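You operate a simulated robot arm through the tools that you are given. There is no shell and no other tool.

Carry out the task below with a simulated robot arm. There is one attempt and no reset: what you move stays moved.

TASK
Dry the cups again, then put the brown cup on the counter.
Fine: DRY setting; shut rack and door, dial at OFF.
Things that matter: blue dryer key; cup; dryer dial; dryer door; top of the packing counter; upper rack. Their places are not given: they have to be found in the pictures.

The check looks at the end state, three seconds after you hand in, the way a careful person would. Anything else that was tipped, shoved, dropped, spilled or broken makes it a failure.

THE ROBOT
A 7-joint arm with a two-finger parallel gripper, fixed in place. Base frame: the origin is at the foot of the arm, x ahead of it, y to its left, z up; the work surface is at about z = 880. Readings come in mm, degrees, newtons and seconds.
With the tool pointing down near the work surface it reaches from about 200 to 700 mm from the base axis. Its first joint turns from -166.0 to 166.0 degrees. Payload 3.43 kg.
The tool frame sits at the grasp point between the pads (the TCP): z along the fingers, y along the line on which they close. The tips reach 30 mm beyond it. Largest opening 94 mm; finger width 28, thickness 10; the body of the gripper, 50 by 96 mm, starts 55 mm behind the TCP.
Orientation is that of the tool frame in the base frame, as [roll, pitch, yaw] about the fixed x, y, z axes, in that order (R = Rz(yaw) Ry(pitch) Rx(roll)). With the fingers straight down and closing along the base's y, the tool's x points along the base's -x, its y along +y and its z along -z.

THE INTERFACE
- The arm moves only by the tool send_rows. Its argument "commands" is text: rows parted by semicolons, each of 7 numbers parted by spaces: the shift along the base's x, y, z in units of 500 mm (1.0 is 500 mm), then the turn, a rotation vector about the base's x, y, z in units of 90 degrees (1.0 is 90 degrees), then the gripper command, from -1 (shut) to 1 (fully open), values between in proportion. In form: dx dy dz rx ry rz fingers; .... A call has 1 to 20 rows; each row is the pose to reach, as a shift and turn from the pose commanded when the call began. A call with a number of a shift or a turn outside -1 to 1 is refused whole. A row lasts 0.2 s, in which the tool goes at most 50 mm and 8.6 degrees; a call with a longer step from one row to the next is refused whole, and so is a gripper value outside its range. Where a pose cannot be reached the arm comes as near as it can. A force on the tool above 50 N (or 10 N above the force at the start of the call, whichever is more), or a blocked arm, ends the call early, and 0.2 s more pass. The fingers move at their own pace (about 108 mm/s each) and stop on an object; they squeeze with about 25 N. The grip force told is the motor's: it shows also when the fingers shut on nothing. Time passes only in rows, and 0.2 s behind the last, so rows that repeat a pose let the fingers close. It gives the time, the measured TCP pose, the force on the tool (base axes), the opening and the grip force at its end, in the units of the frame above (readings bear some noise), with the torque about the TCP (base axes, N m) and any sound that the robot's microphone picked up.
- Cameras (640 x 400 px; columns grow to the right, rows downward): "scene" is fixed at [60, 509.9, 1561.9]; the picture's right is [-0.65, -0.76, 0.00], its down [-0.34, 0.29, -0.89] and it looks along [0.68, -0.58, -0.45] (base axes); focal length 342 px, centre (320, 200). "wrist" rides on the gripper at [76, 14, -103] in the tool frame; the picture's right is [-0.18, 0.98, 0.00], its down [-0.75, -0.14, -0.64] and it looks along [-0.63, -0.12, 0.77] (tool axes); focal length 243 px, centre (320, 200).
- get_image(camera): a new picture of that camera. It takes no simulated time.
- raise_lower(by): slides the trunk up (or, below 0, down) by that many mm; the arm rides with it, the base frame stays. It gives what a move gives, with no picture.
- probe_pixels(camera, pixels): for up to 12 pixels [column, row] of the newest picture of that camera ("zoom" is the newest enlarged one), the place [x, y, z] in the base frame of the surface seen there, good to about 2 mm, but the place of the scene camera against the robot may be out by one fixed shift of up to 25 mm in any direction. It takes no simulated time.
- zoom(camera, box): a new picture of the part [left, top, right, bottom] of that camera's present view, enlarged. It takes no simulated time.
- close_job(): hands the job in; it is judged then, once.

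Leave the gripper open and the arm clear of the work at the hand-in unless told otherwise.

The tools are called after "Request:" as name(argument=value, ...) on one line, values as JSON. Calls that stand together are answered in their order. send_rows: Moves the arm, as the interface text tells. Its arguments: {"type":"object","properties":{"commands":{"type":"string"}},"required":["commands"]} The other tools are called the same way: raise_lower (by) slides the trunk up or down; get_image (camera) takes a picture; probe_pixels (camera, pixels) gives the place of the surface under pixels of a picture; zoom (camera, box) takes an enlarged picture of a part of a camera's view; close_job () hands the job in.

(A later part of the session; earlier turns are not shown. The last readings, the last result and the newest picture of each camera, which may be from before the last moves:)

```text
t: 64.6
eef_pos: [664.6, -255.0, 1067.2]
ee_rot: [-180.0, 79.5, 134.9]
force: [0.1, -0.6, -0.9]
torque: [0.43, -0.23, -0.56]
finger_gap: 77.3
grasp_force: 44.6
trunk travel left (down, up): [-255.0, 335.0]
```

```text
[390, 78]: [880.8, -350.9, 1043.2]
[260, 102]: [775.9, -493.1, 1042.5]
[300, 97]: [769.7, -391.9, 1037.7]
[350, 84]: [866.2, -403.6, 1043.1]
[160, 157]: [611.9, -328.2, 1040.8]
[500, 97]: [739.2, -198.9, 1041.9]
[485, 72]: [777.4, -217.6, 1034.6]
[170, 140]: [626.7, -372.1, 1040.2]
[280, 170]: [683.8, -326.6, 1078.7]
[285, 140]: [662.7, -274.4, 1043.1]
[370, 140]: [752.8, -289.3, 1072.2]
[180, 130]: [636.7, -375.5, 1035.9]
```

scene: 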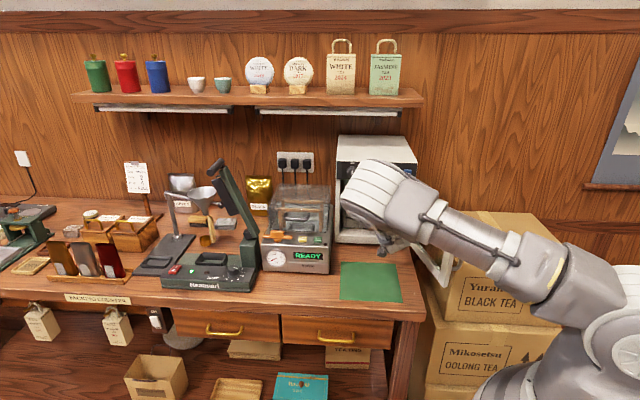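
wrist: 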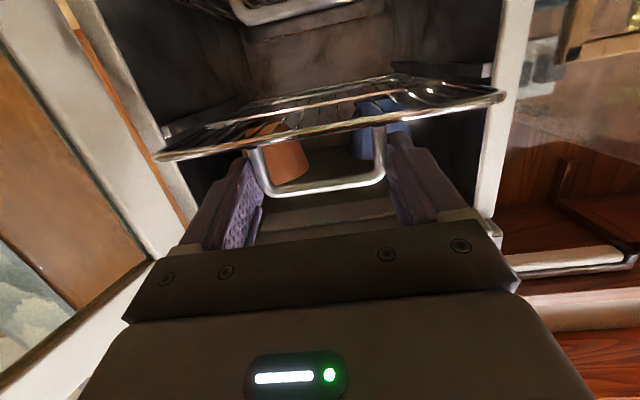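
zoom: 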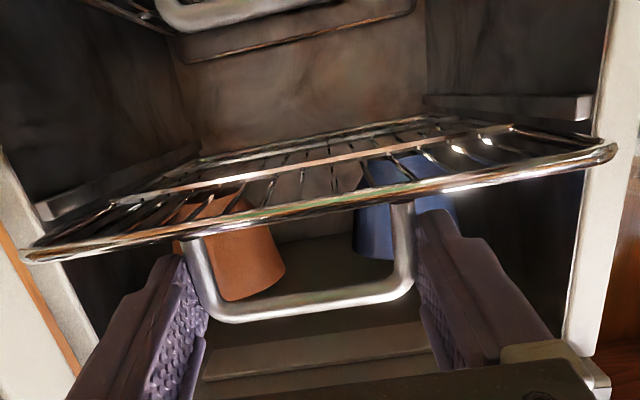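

The rack is about 230 mm deep, so pulling it to a total of ~115 mm keeps its weight on the rails. I pull another 66 mm gently.

Request:
send_rows(commands="-0.003 0.003 0 0 0 0 -1; -0.009 0.009 0 0 0 0 -1; -0.018 0.018 0 0 0 0 -1; -0.029 0.029 0 0 0 0 -1; -0.04 0.04 0 0 0 0 -1; -0.051 0.051 0 0 0 0 -1; -0.062 0.062 0 0 0 0 -1; -0.073 0.073 0 0 0 0 -1; -0.083 0.083 0 0 0 0 -1; -0.089 0.089 0 0 0 0 -1; -0.092 0.092 0 0 0 0 -1; -0.0933 0.0933 0 0 0 0 -1")

Request:
get_image(camera="wrist")

Request:
zoom(camera="scene", box=[320, 125, 470, 300])

```text
t: 67.2
eef_pos: [618.0, -207.5, 1068.3]
ee_rot: [-179.9, 79.4, 135.1]
force: [0.7, -0.8, -7.5]
torque: [0.07, -1.16, 0.02]
finger_gap: 77.3
grasp_force: 45.1
trunk travel left (down, up): [-255.0, 335.0]
```

```text
taken
```

wrist: 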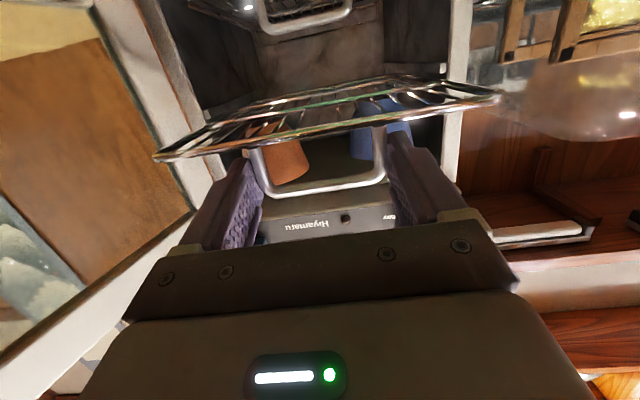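

```text
2.29 times, centred on (395, 212) of scene
```

zoom: 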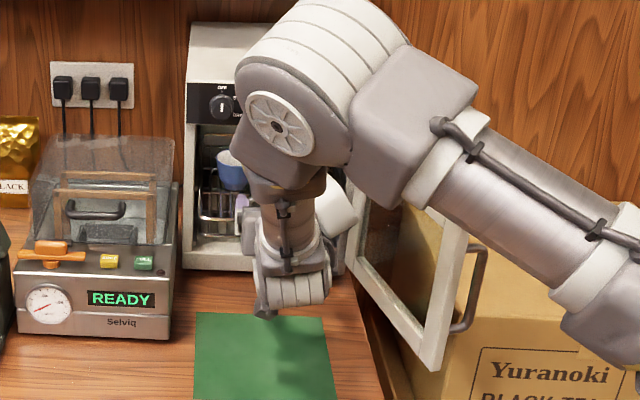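

The rack is out about 115 mm with both cups upright. The tool feels -7.5 N vertically, so before letting go I test whether the rack is held by its rails: I raise the grip by 1.5 mm and read how stiffly it resists.

Request:
send_rows(commands="0 0 0.0015 0 0 0 -1; 0 0 0.003 0 0 0 -1; 0 0 0.003 0 0 0 -1")

Request:
send_rows(commands="0 0 -0.0015 0 0 0 -1; 0 0 -0.003 0 0 0 -1; 0 0 -0.005 0 0 0 -1; 0 0 -0.005 0 0 0 -1")

```text
t: 68.0
eef_pos: [618.8, -207.6, 1068.9]
ee_rot: [-179.6, 79.3, 135.3]
force: [-0.7, -0.7, -16.8]
torque: [0.58, -0.47, 0.12]
finger_gap: 77.2
grasp_force: 45.0
trunk travel left (down, up): [-255.0, 335.0]
```

```text
t: 69.0
eef_pos: [618.3, -208.2, 1068.3]
ee_rot: [180.0, 79.7, 134.8]
force: [1.7, 1.6, -3.3]
torque: [0.82, 0.34, 0.03]
finger_gap: 76.8
grasp_force: 45.5
trunk travel left (down, up): [-255.0, 335.0]
```

The rack resists stiffly (about 6 N/mm), so it is guided by its rails and won't tip. I open the fingers and back away 70 mm.

Request:
send_rows(commands="0 0 0 0 0 0 0.75; 0 0 0 0 0 0 1; 0 0 0 0 0 0 1; -0.03 0.03 0 0 0 0 1; -0.07 0.07 0 0 0 0 1; -0.1 0.1 0 0 0 0 1; -0.1 0.1 0 0 0 0 1")

Request:
get_image(camera="wrist")

```text
t: 70.6
eef_pos: [568.6, -156.2, 1068.5]
ee_rot: [180.0, 79.4, 134.9]
force: [0.3, 0.3, -0.3]
torque: [0.0, 0.0, -0.01]
finger_gap: 93.8
grasp_force: 0.0
trunk travel left (down, up): [-255.0, 335.0]
```

```text
taken
```

wrist: 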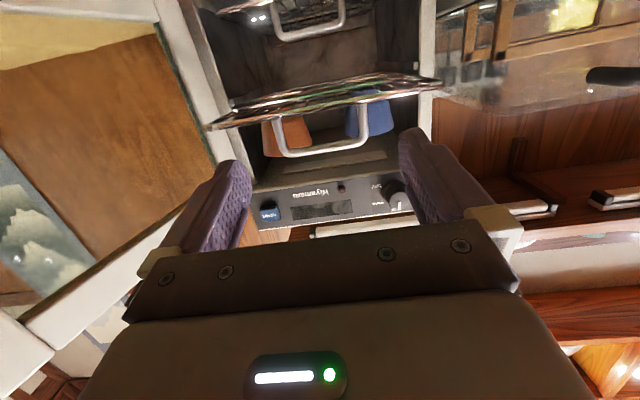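

The rack stays put with both cups standing. I rise and pitch the tool to 50° down, above and in front of the brown cup, to look at it.

Request:
send_rows(commands="-0.005 -0.01 0.05 0.0524 0.0524 0 1; -0.01 -0.03 0.1 0.1048 0.1048 0 1; -0.015 -0.05 0.14 0.1572 0.1572 0 1; -0.02 -0.07 0.17 0.2096 0.2096 0 1; -0.025 -0.09 0.19 0.262 0.262 0 1; -0.027 -0.105 0.203 0.3143 0.3143 0 1; -0.027 -0.105 0.203 0.3143 0.3143 0 1")

Request:
get_image(camera="wrist")

Request:
zoom(camera="scene", box=[320, 125, 470, 300])

```text
t: 72.2
eef_pos: [554.9, -210.0, 1168.2]
ee_rot: [-179.9, 39.6, 135.0]
force: [0.2, -0.9, -0.4]
torque: [0.0, -0.01, -0.02]
finger_gap: 93.8
grasp_force: 0.0
trunk travel left (down, up): [-255.0, 335.0]
```

```text
taken
```

wrist: 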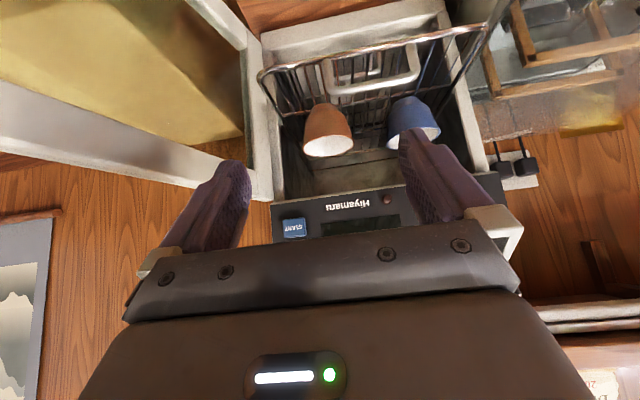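

```text
2.29 times, centred on (395, 212) of scene
```

zoom: 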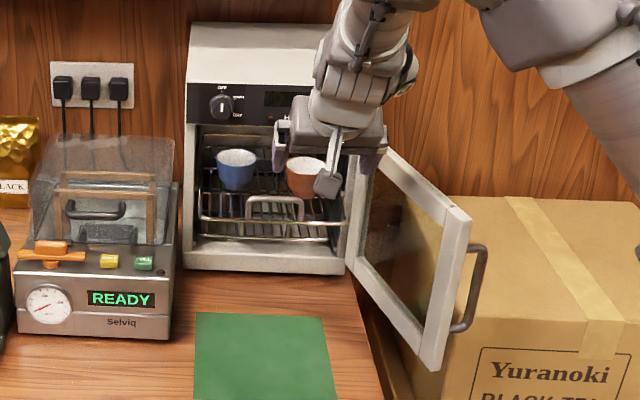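

Both cups are in plain view. I zoom in on the brown cup in the wrist picture at (328,130) and probe its rim, wall and base.

Request:
zoom(camera="wrist", box=[250, 20, 500, 190])

Request:
probe_pixels(camera="zoom", pixels=[[138, 310], [260, 300], [195, 325], [190, 345], [200, 310], [190, 260], [150, 240], [230, 240], [185, 215], [400, 250], [160, 280], [255, 270]])

```text
2.35 times, centred on (375, 105) of wrist
```

zoom: 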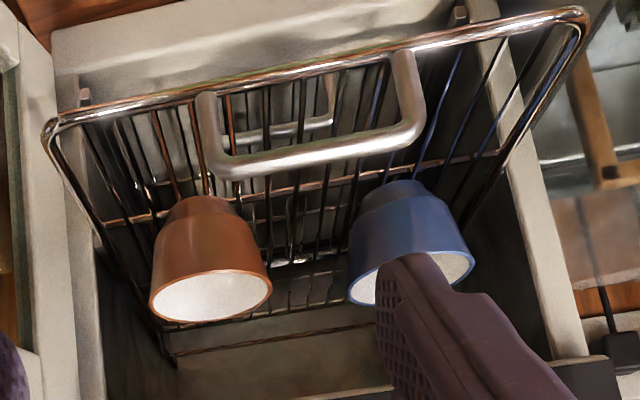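

```text
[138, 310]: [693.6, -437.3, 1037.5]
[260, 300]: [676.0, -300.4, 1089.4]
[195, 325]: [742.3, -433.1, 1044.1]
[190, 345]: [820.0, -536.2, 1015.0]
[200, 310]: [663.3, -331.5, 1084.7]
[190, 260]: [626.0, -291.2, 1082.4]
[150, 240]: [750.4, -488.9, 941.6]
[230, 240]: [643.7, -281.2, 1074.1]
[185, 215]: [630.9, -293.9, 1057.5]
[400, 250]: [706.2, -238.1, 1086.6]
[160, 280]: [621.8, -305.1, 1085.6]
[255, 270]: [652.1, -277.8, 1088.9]
```

I want the cup's centre more exactly, so I take a tighter zoom and probe the rim extremes.

Request:
zoom(camera="wrist", box=[295, 95, 365, 165])

Request:
probe_pixels(camera="zoom", pixels=[[200, 270], [214, 310], [345, 250], [370, 250], [420, 240], [430, 270], [260, 300], [300, 240], [260, 220], [390, 200], [300, 130], [240, 260]])

```text
5.71 times, centred on (330, 130) of wrist
```

zoom: 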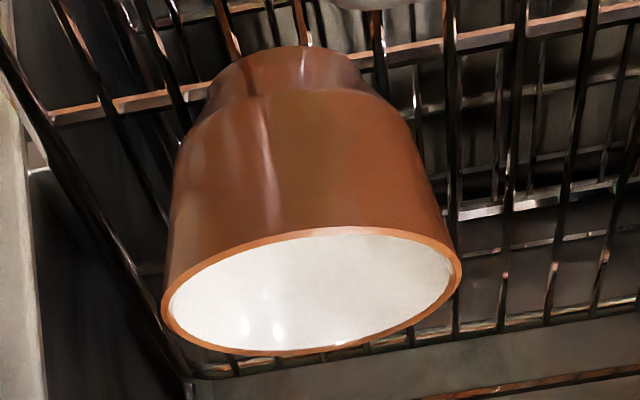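

```text
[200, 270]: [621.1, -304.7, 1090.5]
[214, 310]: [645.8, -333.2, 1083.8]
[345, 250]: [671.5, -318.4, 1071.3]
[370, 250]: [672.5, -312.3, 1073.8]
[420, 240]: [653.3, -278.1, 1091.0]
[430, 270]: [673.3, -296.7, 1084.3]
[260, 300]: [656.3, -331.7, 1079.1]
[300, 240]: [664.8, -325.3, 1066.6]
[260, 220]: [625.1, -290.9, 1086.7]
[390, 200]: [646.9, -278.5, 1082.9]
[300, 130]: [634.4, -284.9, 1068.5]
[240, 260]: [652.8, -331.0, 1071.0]
```

The brown cup stands upright: centre u≈-243.8, w≈677, rim radius ≈29 and rim height z≈1093. I set the opening to 74 mm (to clear both the blue cup and the cavity wall) and approach along the tool axis, pausing partway.

Request:
send_rows(commands="0.0489 -0.0489 -0.011 0 0 0 0.575; 0.0978 -0.0978 -0.022 0 0 0 0.575; 0.1183 -0.1183 -0.0565 0 0 0 0.575; 0.13 -0.13 -0.076 0 0 0 0.575; 0.13 -0.13 -0.076 0 0 0 0.575")

Request:
get_image(camera="wrist")

Request:
zoom(camera="scene", box=[330, 150, 430, 250])

```text
t: 73.4
eef_pos: [620.9, -274.8, 1130.5]
ee_rot: [-179.8, 39.5, 135.0]
force: [-0.1, 0.8, -0.6]
torque: [-0.01, -0.03, 0.0]
finger_gap: 74.0
grasp_force: 0.1
trunk travel left (down, up): [-255.0, 335.0]
```

```text
taken
```

wrist: 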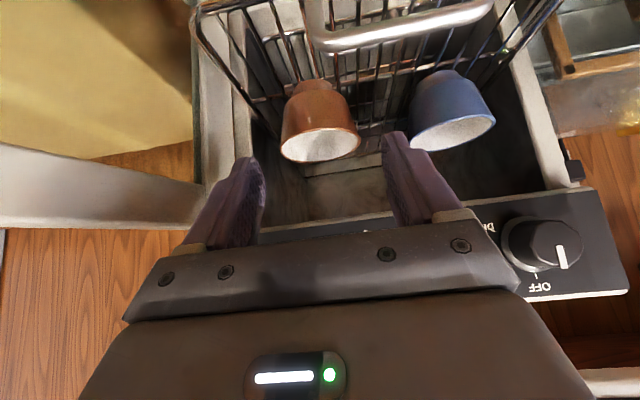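

```text
4.00 times, centred on (380, 200) of scene
```

zoom: 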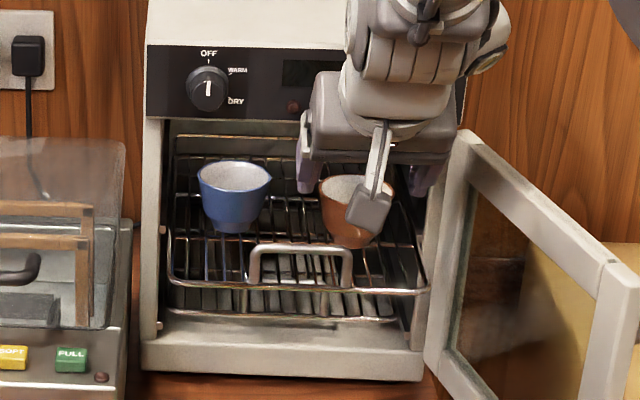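

The cup is centred between the fingers in the wrist view (cup (320,130), tips at (245,160) and (397,140)). I go down the remaining distance slowly.

Request:
send_rows(commands="0.0118 -0.0132 -0.021 0 0 0 0.575; 0.0238 -0.0258 -0.042 0 0 0 0.575; 0.0363 -0.0385 -0.063 0 0 0 0.575; 0.0485 -0.051 -0.084 0 0 0 0.575; 0.0485 -0.051 -0.084 0 0 0 0.575")

Request:
get_image(camera="wrist")

Request:
zoom(camera="scene", box=[330, 150, 430, 250])

```text
t: 74.6
eef_pos: [643.7, -301.9, 1089.3]
ee_rot: [-179.9, 39.6, 134.9]
force: [1.0, -0.1, 0.1]
torque: [-0.02, 0.02, -0.01]
finger_gap: 73.9
grasp_force: 0.0
trunk travel left (down, up): [-255.0, 335.0]
```

```text
taken
```

wrist: 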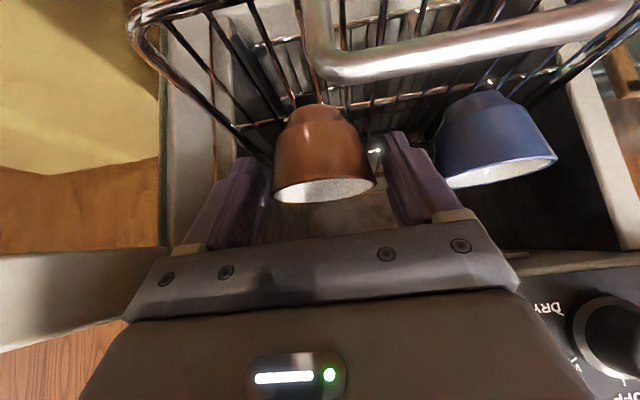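

```text
4.00 times, centred on (380, 200) of scene
```

zoom: 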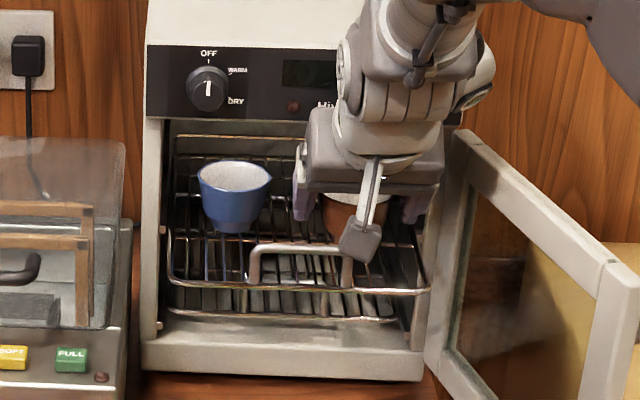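

The cup sits midway between the pads. I close on it.

Request:
send_rows(commands="0 0 0 0 0 0 0.45; 0 0 0 0 0 0 0.3; 0 0 0 0 0 0 0; 0 0 0 0 0 0 -0.5; 0 0 0 0 0 0 -0.5; 0 0 0 0 0 0 -0.5")

Request:
get_image(camera="wrist")

```text
t: 76.0
eef_pos: [642.1, -300.7, 1089.5]
ee_rot: [-179.9, 39.5, 135.1]
force: [0.3, 0.5, 1.0]
torque: [0.0, 0.01, 0.01]
finger_gap: 58.7
grasp_force: 24.5
trunk travel left (down, up): [-255.0, 335.0]
```

```text
taken
```

wrist: 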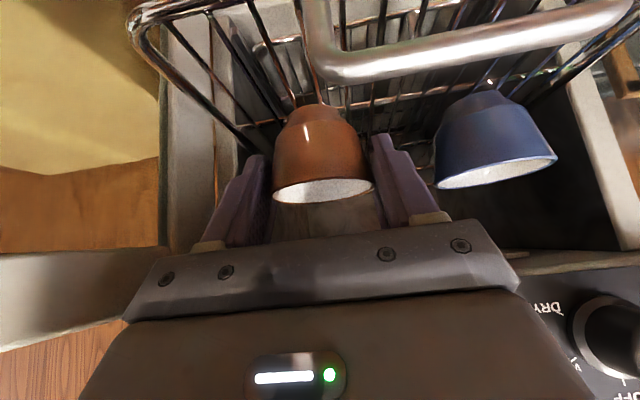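

The brown cup is gripped (58.7 mm, 25 N). I lift it straight up 50 mm, then draw it back out over the rack handle.

Request:
send_rows(commands="0 0 0.008 0 0 0 -0.5; 0 0 0.024 0 0 0 -0.5; 0 0 0.048 0 0 0 -0.5; 0 0 0.075 0 0 0 -0.5; 0 0 0.1 0 0 0 -0.5; -0.012 0.012 0.112 0 0 0 -0.5; -0.034 0.034 0.12 0 0 0 -0.5; -0.064 0.064 0.12 0 0 0 -0.5; -0.094 0.094 0.12 0 0 0 -0.5; -0.124 0.124 0.12 0 0 0 -0.5; -0.15 0.15 0.12 0 0 0 -0.5; -0.165 0.165 0.12 0 0 0 -0.5; -0.165 0.165 0.12 0 0 0 -0.5")

Request:
get_image(camera="wrist")

Request:
get_image(camera="scene")

```text
t: 78.8
eef_pos: [560.0, -218.3, 1148.7]
ee_rot: [-180.0, 39.5, 135.0]
force: [-0.7, 0.2, -0.4]
torque: [-0.04, 0.01, 0.02]
finger_gap: 58.6
grasp_force: 24.5
trunk travel left (down, up): [-255.0, 335.0]
```

```text
taken
```

wrist: 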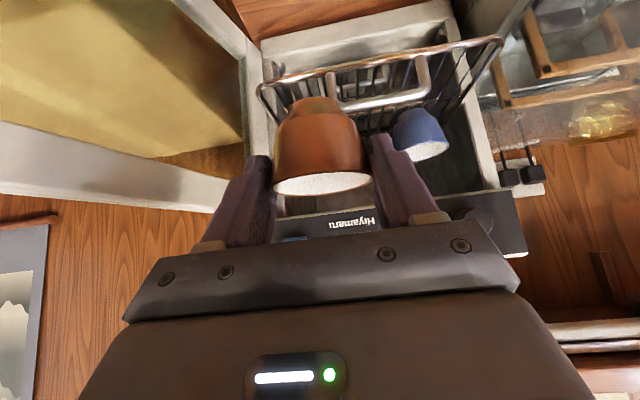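

```text
taken
```

scene: 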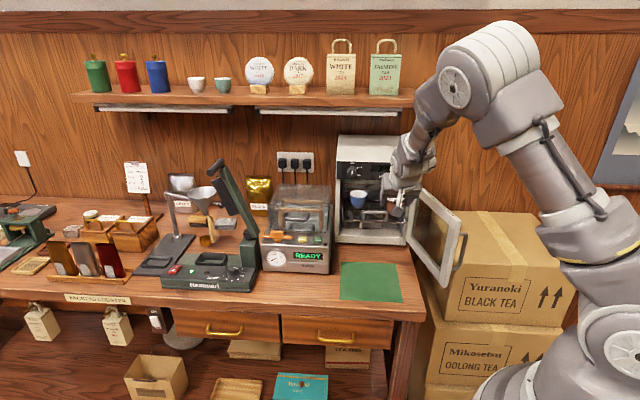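

The brown cup is out and steady; the blue one stayed on the rack. Now I probe the counter for a bare spot outside the door's sweep (the door's lower edge is only ~45 mm above the counter, so the mat area right in front is not safe).

Request:
probe_pixels(camera="scene", pixels=[[341, 263], [395, 264], [402, 301], [340, 299], [325, 285], [320, 295], [330, 305], [325, 312], [310, 290], [290, 280], [262, 272], [420, 310]])

Request:
zoom(camera="scene", box=[230, 230, 430, 340])

```text
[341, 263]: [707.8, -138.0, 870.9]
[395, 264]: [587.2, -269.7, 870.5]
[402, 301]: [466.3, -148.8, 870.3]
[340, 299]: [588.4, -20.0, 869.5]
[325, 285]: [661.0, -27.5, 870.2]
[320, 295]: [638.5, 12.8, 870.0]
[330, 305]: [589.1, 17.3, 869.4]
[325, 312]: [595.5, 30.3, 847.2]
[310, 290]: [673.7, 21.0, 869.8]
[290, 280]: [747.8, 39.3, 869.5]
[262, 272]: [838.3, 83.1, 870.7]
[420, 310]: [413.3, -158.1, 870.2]
```

```text
3.20 times, centred on (330, 285) of scene
```

zoom: 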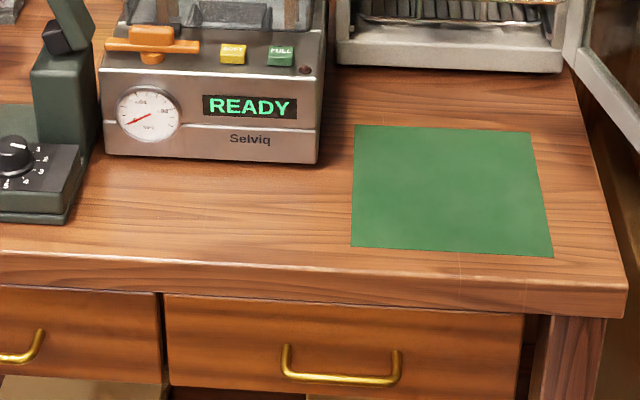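

The mat covers u -390…-212, w 432…600, all within the door's swing. A bare spot left of it, at u≈-450, w≈462 (about x=645, y=-8), is over 350 mm from the hinge and clear of the sealer front (w=530) and counter edge (w≈403). I carry the cup there at height.

Request:
send_rows(commands="0.01 0.027 0 0 0 0 -0.5; 0.0275 0.0757 0 0 0 0 -0.5; 0.0471 0.1297 0 0 0 0 -0.5; 0.0667 0.1838 0 0 0 0 -0.5; 0.0864 0.2378 0 0 0 0 -0.5; 0.106 0.2919 0 0 0 0 -0.5; 0.1256 0.3459 0 0 0 0 -0.5; 0.1452 0.4 0 0 0 0 -0.5; 0.157 0.4324 0 0 0 0 -0.5; 0.157 0.4324 0 0 0 0 -0.5")

Request:
get_image(camera="scene")

Request:
get_image(camera="wrist")

```text
t: 81.0
eef_pos: [638.6, -2.9, 1148.4]
ee_rot: [-180.0, 39.6, 134.9]
force: [0.2, 0.4, 0.2]
torque: [0.0, -0.01, 0.0]
finger_gap: 58.6
grasp_force: 25.3
trunk travel left (down, up): [-255.0, 335.0]
```

```text
taken
```

scene: 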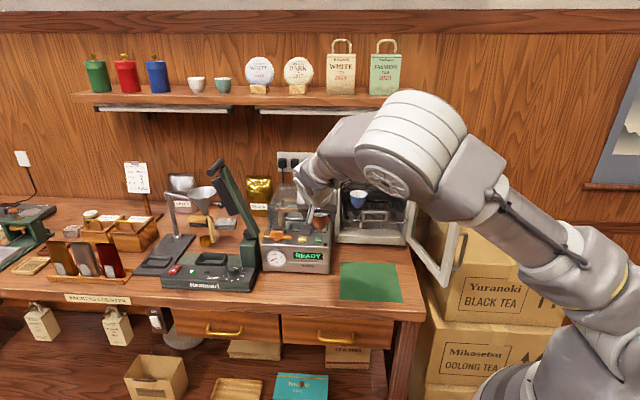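

```text
taken
```

wrist: 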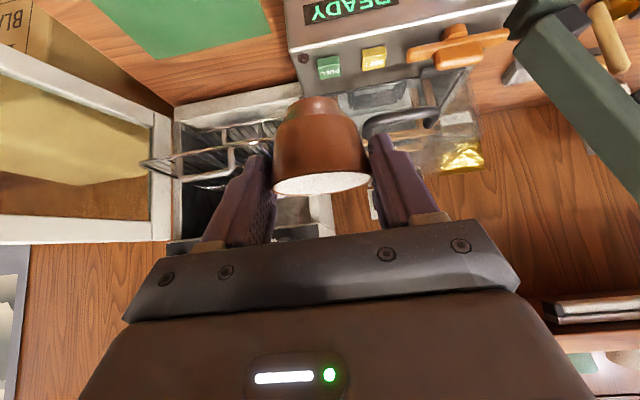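

The cup hangs above the chosen spot. I lower it to about 35 mm above the counter.

Request:
send_rows(commands="0 0 -0.03 0 0 0 -0.5; 0 0 -0.09 0 0 0 -0.5; 0 0 -0.16 0 0 0 -0.5; 0 0 -0.23 0 0 0 -0.5; 0 0 -0.3 0 0 0 -0.5; 0 0 -0.35 0 0 0 -0.5; 0 0 -0.377 0 0 0 -0.5; 0 0 -0.377 0 0 0 -0.5")

Request:
get_image(camera="scene")

Request:
get_image(camera="wrist")

```text
t: 82.8
eef_pos: [641.3, -1.4, 959.6]
ee_rot: [-179.9, 39.4, 135.0]
force: [0.3, 0.0, -1.3]
torque: [0.03, 0.02, 0.04]
finger_gap: 58.9
grasp_force: 25.4
trunk travel left (down, up): [-255.0, 335.0]
```

```text
taken
```

scene: 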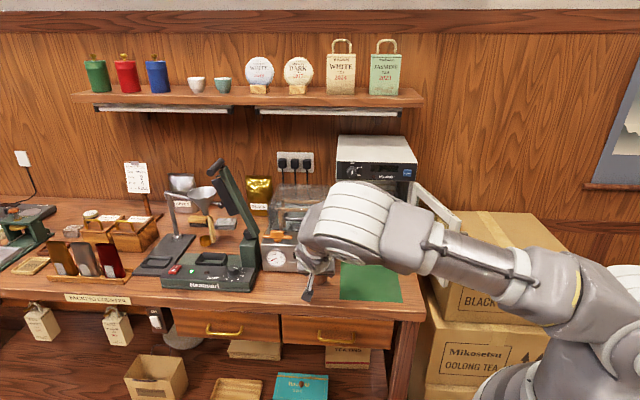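

```text
taken
```

wrist: 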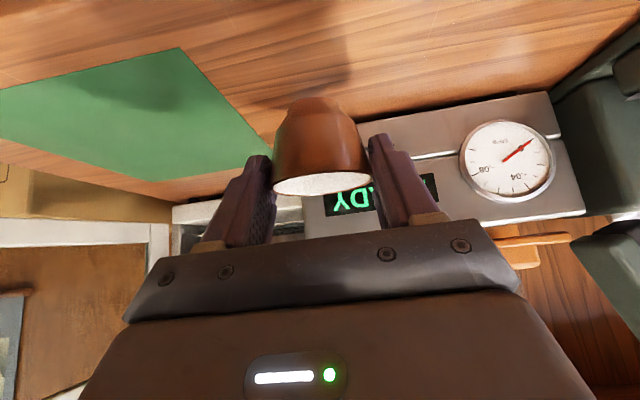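

The cup is just above bare wood, left of the mat and in front of the sealer. I probe the cup's foot and the counter around it to get the remaining height.

Request:
probe_pixels(camera="wrist", pixels=[[315, 100], [318, 110], [320, 85], [260, 100], [400, 70], [320, 150], [345, 190], [300, 190], [440, 160], [270, 150]])

```text
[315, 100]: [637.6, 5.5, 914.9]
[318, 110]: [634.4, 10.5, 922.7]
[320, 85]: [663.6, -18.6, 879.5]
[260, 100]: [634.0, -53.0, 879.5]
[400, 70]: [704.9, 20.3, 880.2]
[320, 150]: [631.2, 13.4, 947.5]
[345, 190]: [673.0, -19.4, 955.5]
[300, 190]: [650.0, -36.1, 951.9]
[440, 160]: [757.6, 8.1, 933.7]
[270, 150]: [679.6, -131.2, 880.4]
```

The foot is at z≈914 and the counter at ≈880: about 34 mm to go. I lower 31 mm first, then creep.

Request:
send_rows(commands="0 0 -0.016 0 0 0 -0.5; 0 0 -0.036 0 0 0 -0.5; 0 0 -0.052 0 0 0 -0.5; 0 0 -0.062 0 0 0 -0.5; 0 0 -0.062 0 0 0 -0.5")

Request:
send_rows(commands="0 0 -0.002 0 0 0 -0.5; 0 0 -0.004 0 0 0 -0.5; 0 0 -0.004 0 0 0 -0.5")

Request:
get_image(camera="wrist")

```text
t: 84.0
eef_pos: [638.9, -1.5, 929.8]
ee_rot: [179.9, 39.6, 135.0]
force: [1.4, -0.8, 5.8]
torque: [-0.15, -0.18, 0.05]
finger_gap: 58.7
grasp_force: 25.2
trunk travel left (down, up): [-255.0, 335.0]
```

```text
t: 84.8
eef_pos: [637.9, -0.9, 927.5]
ee_rot: [-179.9, 39.7, 135.1]
force: [4.0, 0.7, 14.4]
torque: [-0.32, -0.3, 0.13]
finger_gap: 58.6
grasp_force: 25.1
trunk travel left (down, up): [-255.0, 335.0]
```

```text
taken
```

wrist: 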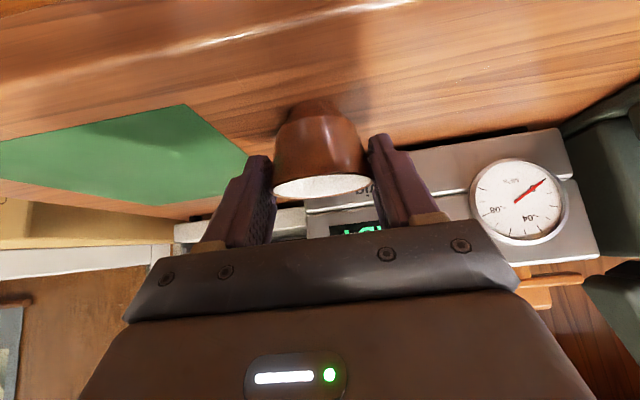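

The cup has touched down (14 N upward). I ease 1 mm up, open the fingers slowly, and withdraw along the tool axis.

Request:
send_rows(commands="0 0 0.002 0 0 0 -0.5; 0 0 0.002 0 0 0 0.3; 0 0 0.002 0 0 0 0.5; 0 0 0.002 0 0 0 0.8; 0 0 0.002 0 0 0 0.8; -0.01 0.01 0.018 0 0 0 0.8; -0.03 0.03 0.052 0 0 0 0.8; -0.06 0.06 0.103 0 0 0 0.8; -0.091 0.091 0.156 0 0 0 0.8; -0.091 0.091 0.156 0 0 0 0.8")

Request:
get_image(camera="wrist")

Request:
get_image(camera="scene")

```text
t: 87.0
eef_pos: [593.0, 42.8, 1005.1]
ee_rot: [-179.9, 39.5, 134.9]
force: [0.4, -0.2, -0.4]
torque: [-0.02, -0.04, -0.01]
finger_gap: 84.7
grasp_force: 0.1
trunk travel left (down, up): [-255.0, 335.0]
```

```text
taken
```

wrist: 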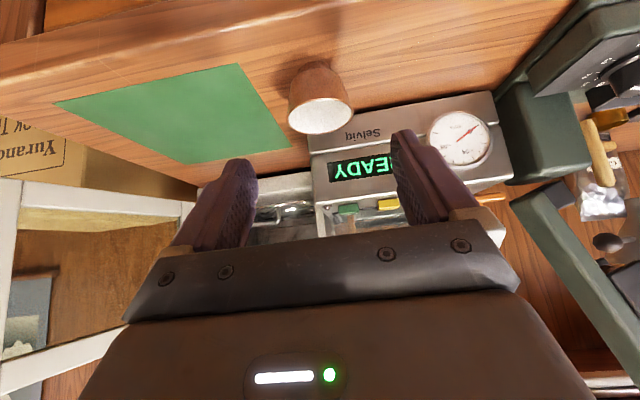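

```text
taken
```

scene: 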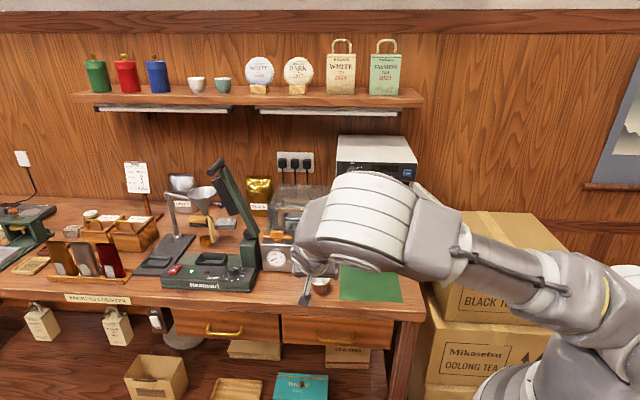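

The brown cup stands upright on the bare counter, well left of the mat. Next is the rack: I rise, level the tool to 10° and line up in front of the rack's loop, about 110 mm before it, fully open.

Request:
send_rows(commands="0 0 0.08 0 0 0 1; -0.005 -0.02 0.16 -0.0524 -0.0524 0 1; -0.015 -0.07 0.19 -0.1048 -0.1048 0 1; -0.03 -0.13 0.2 -0.1572 -0.1572 0 1; -0.045 -0.19 0.2 -0.2096 -0.2096 0 1; -0.06 -0.25 0.2 -0.262 -0.262 0 1; -0.07 -0.31 0.19 -0.3143 -0.3143 0 1; -0.08 -0.35 0.17 -0.3143 -0.3143 0 1; -0.0836 -0.369 0.14 -0.3143 -0.3143 0 1; -0.0836 -0.369 0.126 -0.3143 -0.3143 0 1; -0.0836 -0.369 0.126 -0.3143 -0.3143 0 1")

Request:
get_image(camera="wrist")

Request:
get_image(camera="scene")

```text
t: 89.4
eef_pos: [552.1, -139.6, 1068.5]
ee_rot: [179.9, 79.7, 134.9]
force: [-0.3, 0.1, -0.4]
torque: [0.03, 0.01, 0.02]
finger_gap: 93.8
grasp_force: 0.1
trunk travel left (down, up): [-255.0, 335.0]
```

```text
taken
```

wrist: 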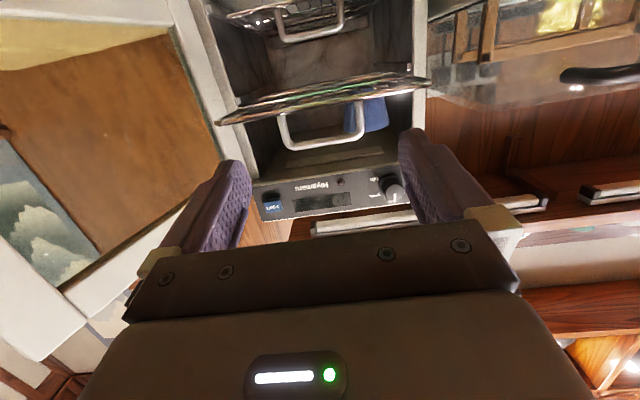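

```text
taken
```

scene: 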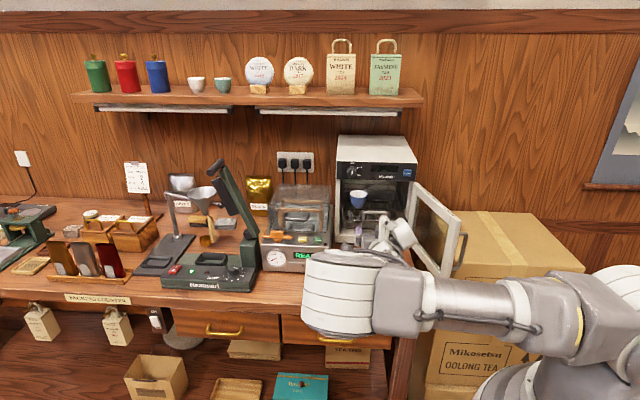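

The loop is centred ahead of the gripper. The arm's wrist link appears low in the scene view near (340,295), so I check its real position relative to the cup on the counter.

Request:
probe_pixels(camera="scene", pixels=[[330, 300], [340, 330], [310, 290], [360, 335], [395, 300], [345, 260], [480, 300]])

Request:
probe_pixels(camera="wrist", pixels=[[286, 130], [360, 120], [322, 145], [310, 110], [220, 121], [430, 85], [370, 115]])

```text
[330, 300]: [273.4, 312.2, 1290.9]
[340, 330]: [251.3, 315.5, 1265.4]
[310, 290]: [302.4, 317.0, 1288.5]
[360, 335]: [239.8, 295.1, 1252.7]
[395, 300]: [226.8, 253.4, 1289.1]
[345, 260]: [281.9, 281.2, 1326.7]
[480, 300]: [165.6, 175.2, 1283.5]
```

```text
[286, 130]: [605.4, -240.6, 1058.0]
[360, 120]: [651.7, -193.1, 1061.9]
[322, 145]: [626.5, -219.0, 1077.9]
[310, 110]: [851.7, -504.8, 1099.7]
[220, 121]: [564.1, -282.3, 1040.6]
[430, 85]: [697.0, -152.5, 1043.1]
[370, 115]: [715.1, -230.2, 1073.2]
```

The arm link is actually at z≈1290, far above. The loop's legs are at u≈-258 and -324, w≈598. I advance 95 mm so the fingers straddle it, then close.

Request:
send_rows(commands="0.035 -0.037 0 0 0 0 1; 0.07 -0.0735 0 0 0 0 1; 0.105 -0.11 0 0 0 0 1; 0.125 -0.1305 0 0 0 0 1; 0.1322 -0.1378 0 0 0 0 1; 0.1322 -0.1378 0 0 0 0 1; 0.1322 -0.1378 0 0 0 0 0.5; 0.1322 -0.1378 0 0 0 0 0; 0.1322 -0.1378 0 0 0 0 -1; 0.1322 -0.1378 0 0 0 0 -1")

Request:
get_image(camera="wrist")

```text
t: 91.6
eef_pos: [618.3, -208.0, 1067.9]
ee_rot: [179.9, 79.6, 134.9]
force: [2.5, 1.9, 1.7]
torque: [0.33, -0.14, 0.45]
finger_gap: 77.0
grasp_force: 45.1
trunk travel left (down, up): [-255.0, 335.0]
```

```text
taken
```

wrist: 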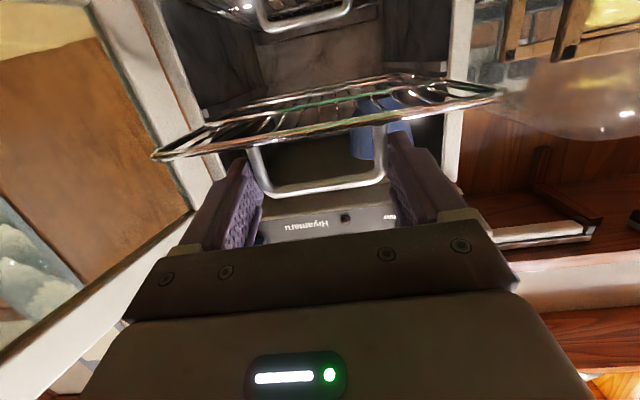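

The loop is held again in the same spot. I push the rack back in gently, 116 mm, to its original closed position.

Request:
send_rows(commands="0.003 -0.003 0 0 0 0 -1; 0.009 -0.009 0 0 0 0 -1; 0.018 -0.018 0 0 0 0 -1; 0.029 -0.029 0 0 0 0 -1; 0.04 -0.04 0 0 0 0 -1; 0.051 -0.051 0 0 0 0 -1; 0.062 -0.062 0 0 0 0 -1; 0.073 -0.073 0 0 0 0 -1; 0.084 -0.084 0 0 0 0 -1; 0.095 -0.095 0 0 0 0 -1; 0.106 -0.106 0 0 0 0 -1; 0.117 -0.117 0 0 0 0 -1; 0.128 -0.128 0 0 0 0 -1; 0.138 -0.138 0 0 0 0 -1; 0.147 -0.147 0 0 0 0 -1; 0.154 -0.154 0 0 0 0 -1; 0.159 -0.159 0 0 0 0 -1; 0.162 -0.162 0 0 0 0 -1; 0.1643 -0.1643 0 0 0 0 -1; 0.1655 -0.1655 0 0 0 0 -1")

Request:
get_image(camera="wrist")

```text
t: 95.8
eef_pos: [699.8, -289.7, 1069.4]
ee_rot: [-179.6, 79.5, 135.2]
force: [-5.7, 21.1, 0.6]
torque: [0.2, -0.96, 0.59]
finger_gap: 77.3
grasp_force: 45.3
trunk travel left (down, up): [-255.0, 335.0]
```

```text
taken
```

wrist: 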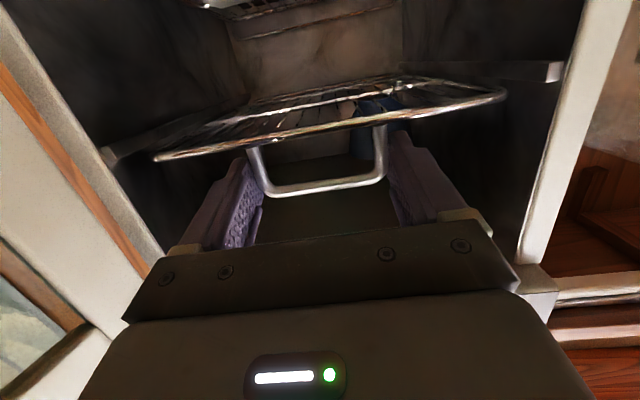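

The rack is against its stop (about 19 N back-push, same position as originally). I open and back away 80 mm.

Request:
send_rows(commands="0 0 0 0 0 0 0.75; 0 0 0 0 0 0 1; 0 0 0 0 0 0 1; -0.03 0.03 0 0 0 0 1; -0.07 0.07 0 0 0 0 1; -0.115 0.115 0 0 0 0 1; -0.16 0.16 0 0 0 0 1; -0.16 0.16 0 0 0 0 1")

Request:
get_image(camera="wrist")

Request:
zoom(camera="wrist", box=[190, 20, 450, 220])

```text
t: 97.6
eef_pos: [620.3, -211.4, 1066.7]
ee_rot: [179.9, 79.6, 134.8]
force: [1.0, -0.8, -1.0]
torque: [0.01, 0.0, 0.01]
finger_gap: 94.0
grasp_force: 0.0
trunk travel left (down, up): [-255.0, 335.0]
```

```text
taken
```

wrist: 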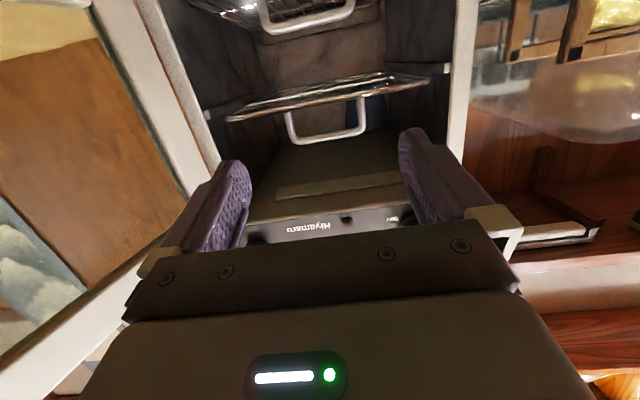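

```text
2.00 times, centred on (320, 120) of wrist
```

zoom: 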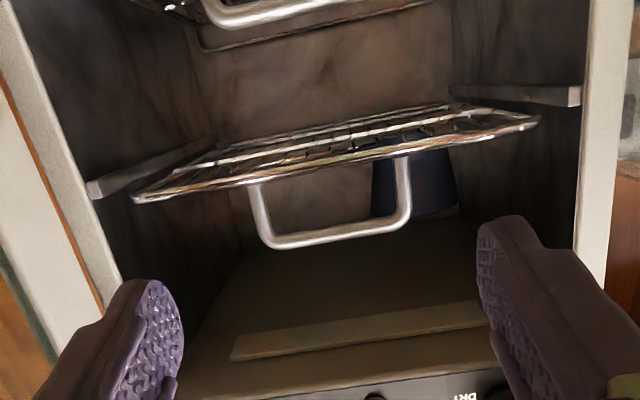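

The rack is back in with the blue cup standing. I probe the loop and front wire to confirm the depth equals the original (≈712).

Request:
probe_pixels(camera="zoom", pixels=[[262, 210], [402, 185], [330, 238], [300, 170], [150, 195], [530, 122]])

```text
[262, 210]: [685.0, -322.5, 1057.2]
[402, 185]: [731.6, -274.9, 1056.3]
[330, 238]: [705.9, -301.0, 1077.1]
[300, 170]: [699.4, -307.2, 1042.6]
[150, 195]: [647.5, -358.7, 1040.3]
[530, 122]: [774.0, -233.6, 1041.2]
```

Depth ≈712, the same as when I started: the rack is shut. Now the door: I'll take the known route in reverse. First I back up and rise to z≈1275 with the tool pitched 45°.

Request:
send_rows(commands="-0.03 0.03 0.02 0 0 0 0.2; -0.06 0.05 0.08 0.055 0.055 0 0; -0.09 0.065 0.15 0.11 0.11 0 -0.2; -0.12 0.08 0.22 0.165 0.165 0 -0.2; -0.15 0.095 0.29 0.22 0.22 0 -0.2; -0.175 0.108 0.36 0.275 0.275 0 -0.2; -0.192 0.1146 0.4156 0.275 0.275 0 -0.2; -0.192 0.1146 0.4156 0.275 0.275 0 -0.2")

Request:
get_image(camera="scene")

```text
t: 99.4
eef_pos: [525.0, -155.5, 1278.1]
ee_rot: [-179.9, 44.5, 134.9]
force: [0.5, 0.8, -0.1]
torque: [-0.01, 0.0, -0.01]
finger_gap: 37.4
grasp_force: 0.2
trunk travel left (down, up): [-255.0, 335.0]
```

```text
taken
```

scene: 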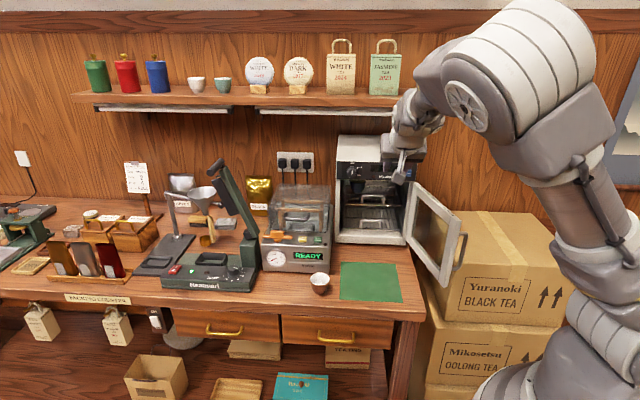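

The brown cup is visible on the counter at (320,283) and the rack is in. I swing the tool round to the handle side of the open door, staying well above the door top.

Request:
send_rows(commands="0 0 0 0 0 0.0889 -0.2; 0 0 0 0 0 0.1778 -0.2; 0 0 0 0 0 0.2667 -0.2; -0.0363 -0.0425 0 0 0 0.3556 -0.2; -0.0726 -0.085 0 0 0 0.4445 -0.2; -0.1089 -0.1275 0 0 0 0.5334 -0.2; -0.1452 -0.17 0 0 0 0.6223 -0.2; -0.1815 -0.2125 0 0 0 0.7112 -0.2; -0.2178 -0.255 0 0 0 0.8001 -0.2; -0.2541 -0.2975 0 0 0 0.889 -0.2; -0.29 -0.34 0 0 0 0.9778 -0.2; -0.29 -0.34 0 0 0 0.9778 -0.2")

Request:
get_image(camera="scene")

```text
t: 102.0
eef_pos: [379.8, -327.8, 1276.5]
ee_rot: [-179.9, 44.6, -136.8]
force: [-0.2, -0.3, 0.1]
torque: [0.0, 0.03, 0.01]
finger_gap: 37.7
grasp_force: 0.0
trunk travel left (down, up): [-255.0, 335.0]
```

```text
taken
```

scene: 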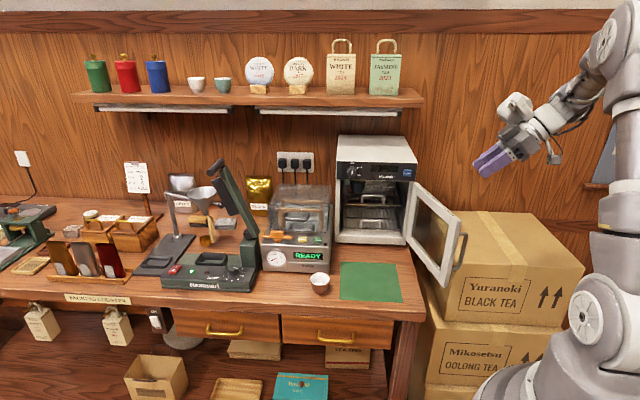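

The hand is above the right side of the door. I complete the yaw and lower to the point I left from earlier, then look at the handle.

Request:
send_rows(commands="-0.02 -0.025 -0.02 0 0 0.082 -0.2; -0.04 -0.05 -0.07 0 0 0.164 -0.2; -0.056 -0.07 -0.141 0 0 0.2456 -0.2; -0.056 -0.07 -0.141 0 0 0.2456 -0.2; -0.056 -0.07 -0.141 0 0 0.2456 -0.2")

Request:
get_image(camera="wrist")

Request:
get_image(camera="scene")

```text
t: 103.2
eef_pos: [353.5, -361.2, 1205.8]
ee_rot: [-179.8, 44.6, -114.8]
force: [0.0, -1.1, 0.6]
torque: [0.0, 0.0, -0.01]
finger_gap: 37.4
grasp_force: 0.1
trunk travel left (down, up): [-255.0, 335.0]
```

```text
taken
```

wrist: 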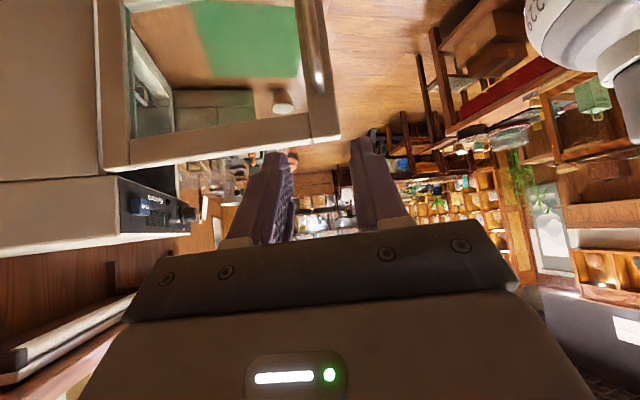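

```text
taken
```

scene: 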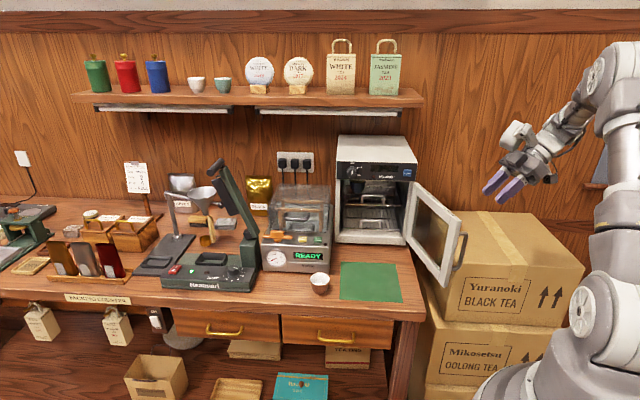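

The handle bar appears in the wrist picture at about (315,60). I probe it.

Request:
probe_pixels(camera="wrist", pixels=[[313, 40], [317, 70], [319, 82], [307, 20], [300, 60], [330, 100], [335, 135], [312, 60]])

Request:
zoom(camera="wrist", box=[250, 0, 390, 130])

```text
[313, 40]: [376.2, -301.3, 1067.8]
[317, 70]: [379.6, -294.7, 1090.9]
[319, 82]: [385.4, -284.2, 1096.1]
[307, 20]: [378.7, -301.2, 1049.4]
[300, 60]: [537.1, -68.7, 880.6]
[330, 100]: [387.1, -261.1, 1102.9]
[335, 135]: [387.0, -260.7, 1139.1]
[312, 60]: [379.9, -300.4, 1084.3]
```

```text
3.08 times, centred on (320, 65) of wrist
```

zoom: 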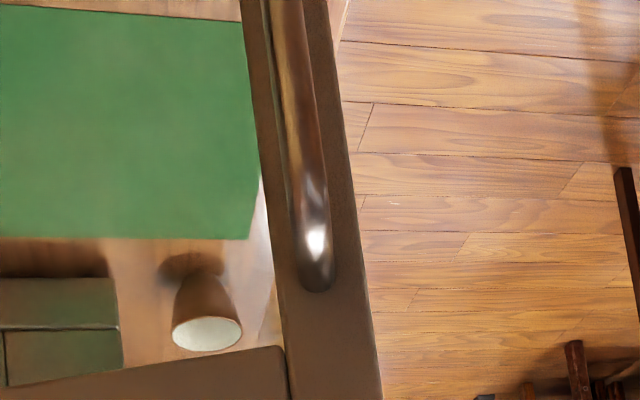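

The bar's outer face is at (376,-301) at z≈1068, just where I left it. I descend to the pre-grasp and slide in along the tool axis, then close on the bar.

Request:
send_rows(commands="0.001 0.01 -0.082 0 0 0 -0.2; 0.0032 0.0218 -0.164 0 0 0 -0.2; 0.0184 0.056 -0.2026 0 0 0 -0.2; 0.0338 0.0902 -0.2416 0 0 0 -0.2; 0.042 0.108 -0.262 0 0 0 -0.2; 0.049 0.1244 -0.2804 0 0 0 -0.2; 0.049 0.1244 -0.2804 0 0 0 -0.2; 0.049 0.1244 -0.2804 0 0 0 -1; 0.049 0.1244 -0.2804 0 0 0 -1; 0.049 0.1244 -0.2804 0 0 0 -1")

Request:
get_image(camera="wrist")

Request:
zoom(camera="scene", box=[320, 125, 520, 300])

```text
t: 105.4
eef_pos: [378.9, -299.6, 1064.7]
ee_rot: [-179.9, 44.4, -114.9]
force: [13.8, -5.0, 5.5]
torque: [0.17, 0.06, -0.04]
finger_gap: 16.1
grasp_force: 44.4
trunk travel left (down, up): [-255.0, 335.0]
```

```text
taken
```

wrist: 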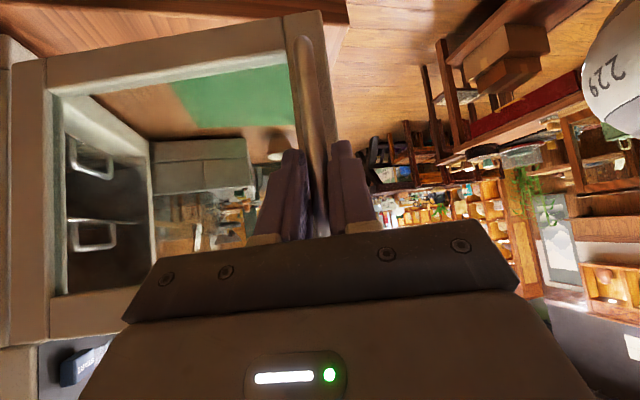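

```text
2.29 times, centred on (420, 212) of scene
```

zoom: 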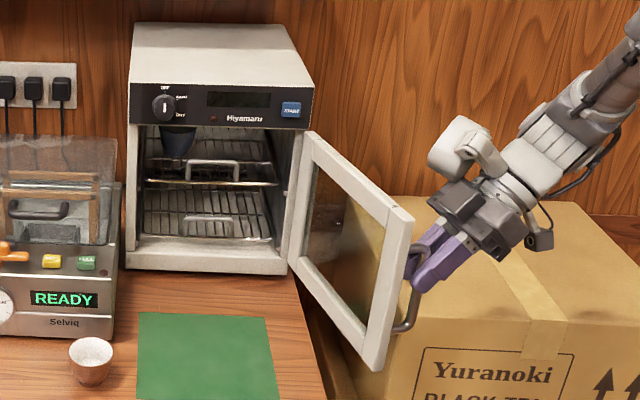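

The handle is gripped (16 mm). I swing the door shut along the same arc, first from 110° to 80°.

Request:
send_rows(commands="0.0198 0.038 0 0 0 -0.0556 -1; 0.0357 0.0751 0 0 0 -0.1111 -1; 0.0547 0.1105 0 0 0 -0.1667 -1; 0.0767 0.1442 0 0 0 -0.2222 -1; 0.1015 0.1759 0 0 0 -0.2778 -1; 0.1291 0.2052 0 0 0 -0.3333 -1; 0.1291 0.2052 0 0 0 -0.3333 -1")

Request:
zoom(camera="scene", box=[320, 125, 520, 300])

```text
t: 107.0
eef_pos: [443.2, -198.1, 1064.4]
ee_rot: [-179.9, 44.5, -145.2]
force: [15.0, -16.5, 11.3]
torque: [-0.28, 0.78, -0.21]
finger_gap: 16.0
grasp_force: 45.0
trunk travel left (down, up): [-255.0, 335.0]
```

```text
2.29 times, centred on (420, 212) of scene
```

zoom: 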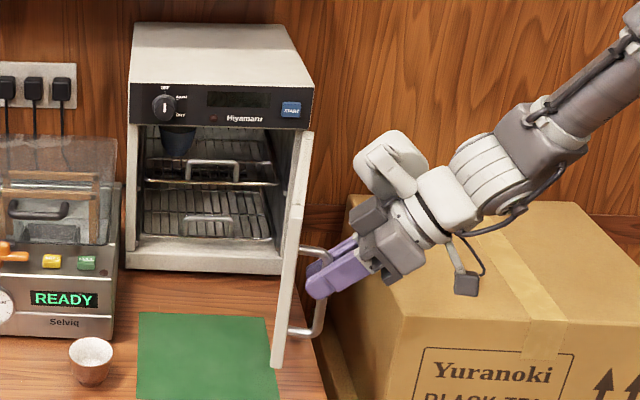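

The door follows; a slight inward force (about 22 N) suggests trimming the radius by 2 mm. I continue from 80° to 40°.

Request:
send_rows(commands="0.0325 0.0238 0.001 0 0 -0.0556 -1; 0.0645 0.0476 0.002 0 0 -0.1111 -1; 0.0983 0.0687 0.002 0 0 -0.1667 -1; 0.1339 0.0867 0.002 0 0 -0.2222 -1; 0.171 0.1015 0.002 0 0 -0.2778 -1; 0.2091 0.1131 0.002 0 0 -0.3333 -1; 0.2481 0.1212 0.002 0 0 -0.3889 -1; 0.2879 0.126 0.002 0 0 -0.4444 -1; 0.2879 0.126 0.002 0 0 -0.4444 -1")

Request:
get_image(camera="scene")

```text
t: 109.0
eef_pos: [586.7, -134.8, 1065.2]
ee_rot: [-180.0, 44.5, 174.9]
force: [0.2, -9.1, -14.0]
torque: [0.16, -0.12, -0.12]
finger_gap: 16.1
grasp_force: 44.9
trunk travel left (down, up): [-255.0, 335.0]
```

```text
taken
```

scene: 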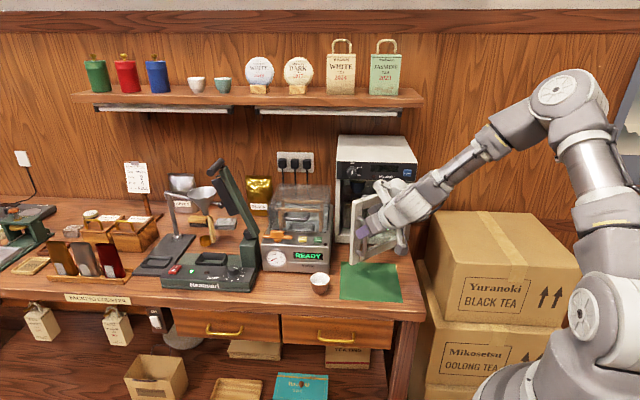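

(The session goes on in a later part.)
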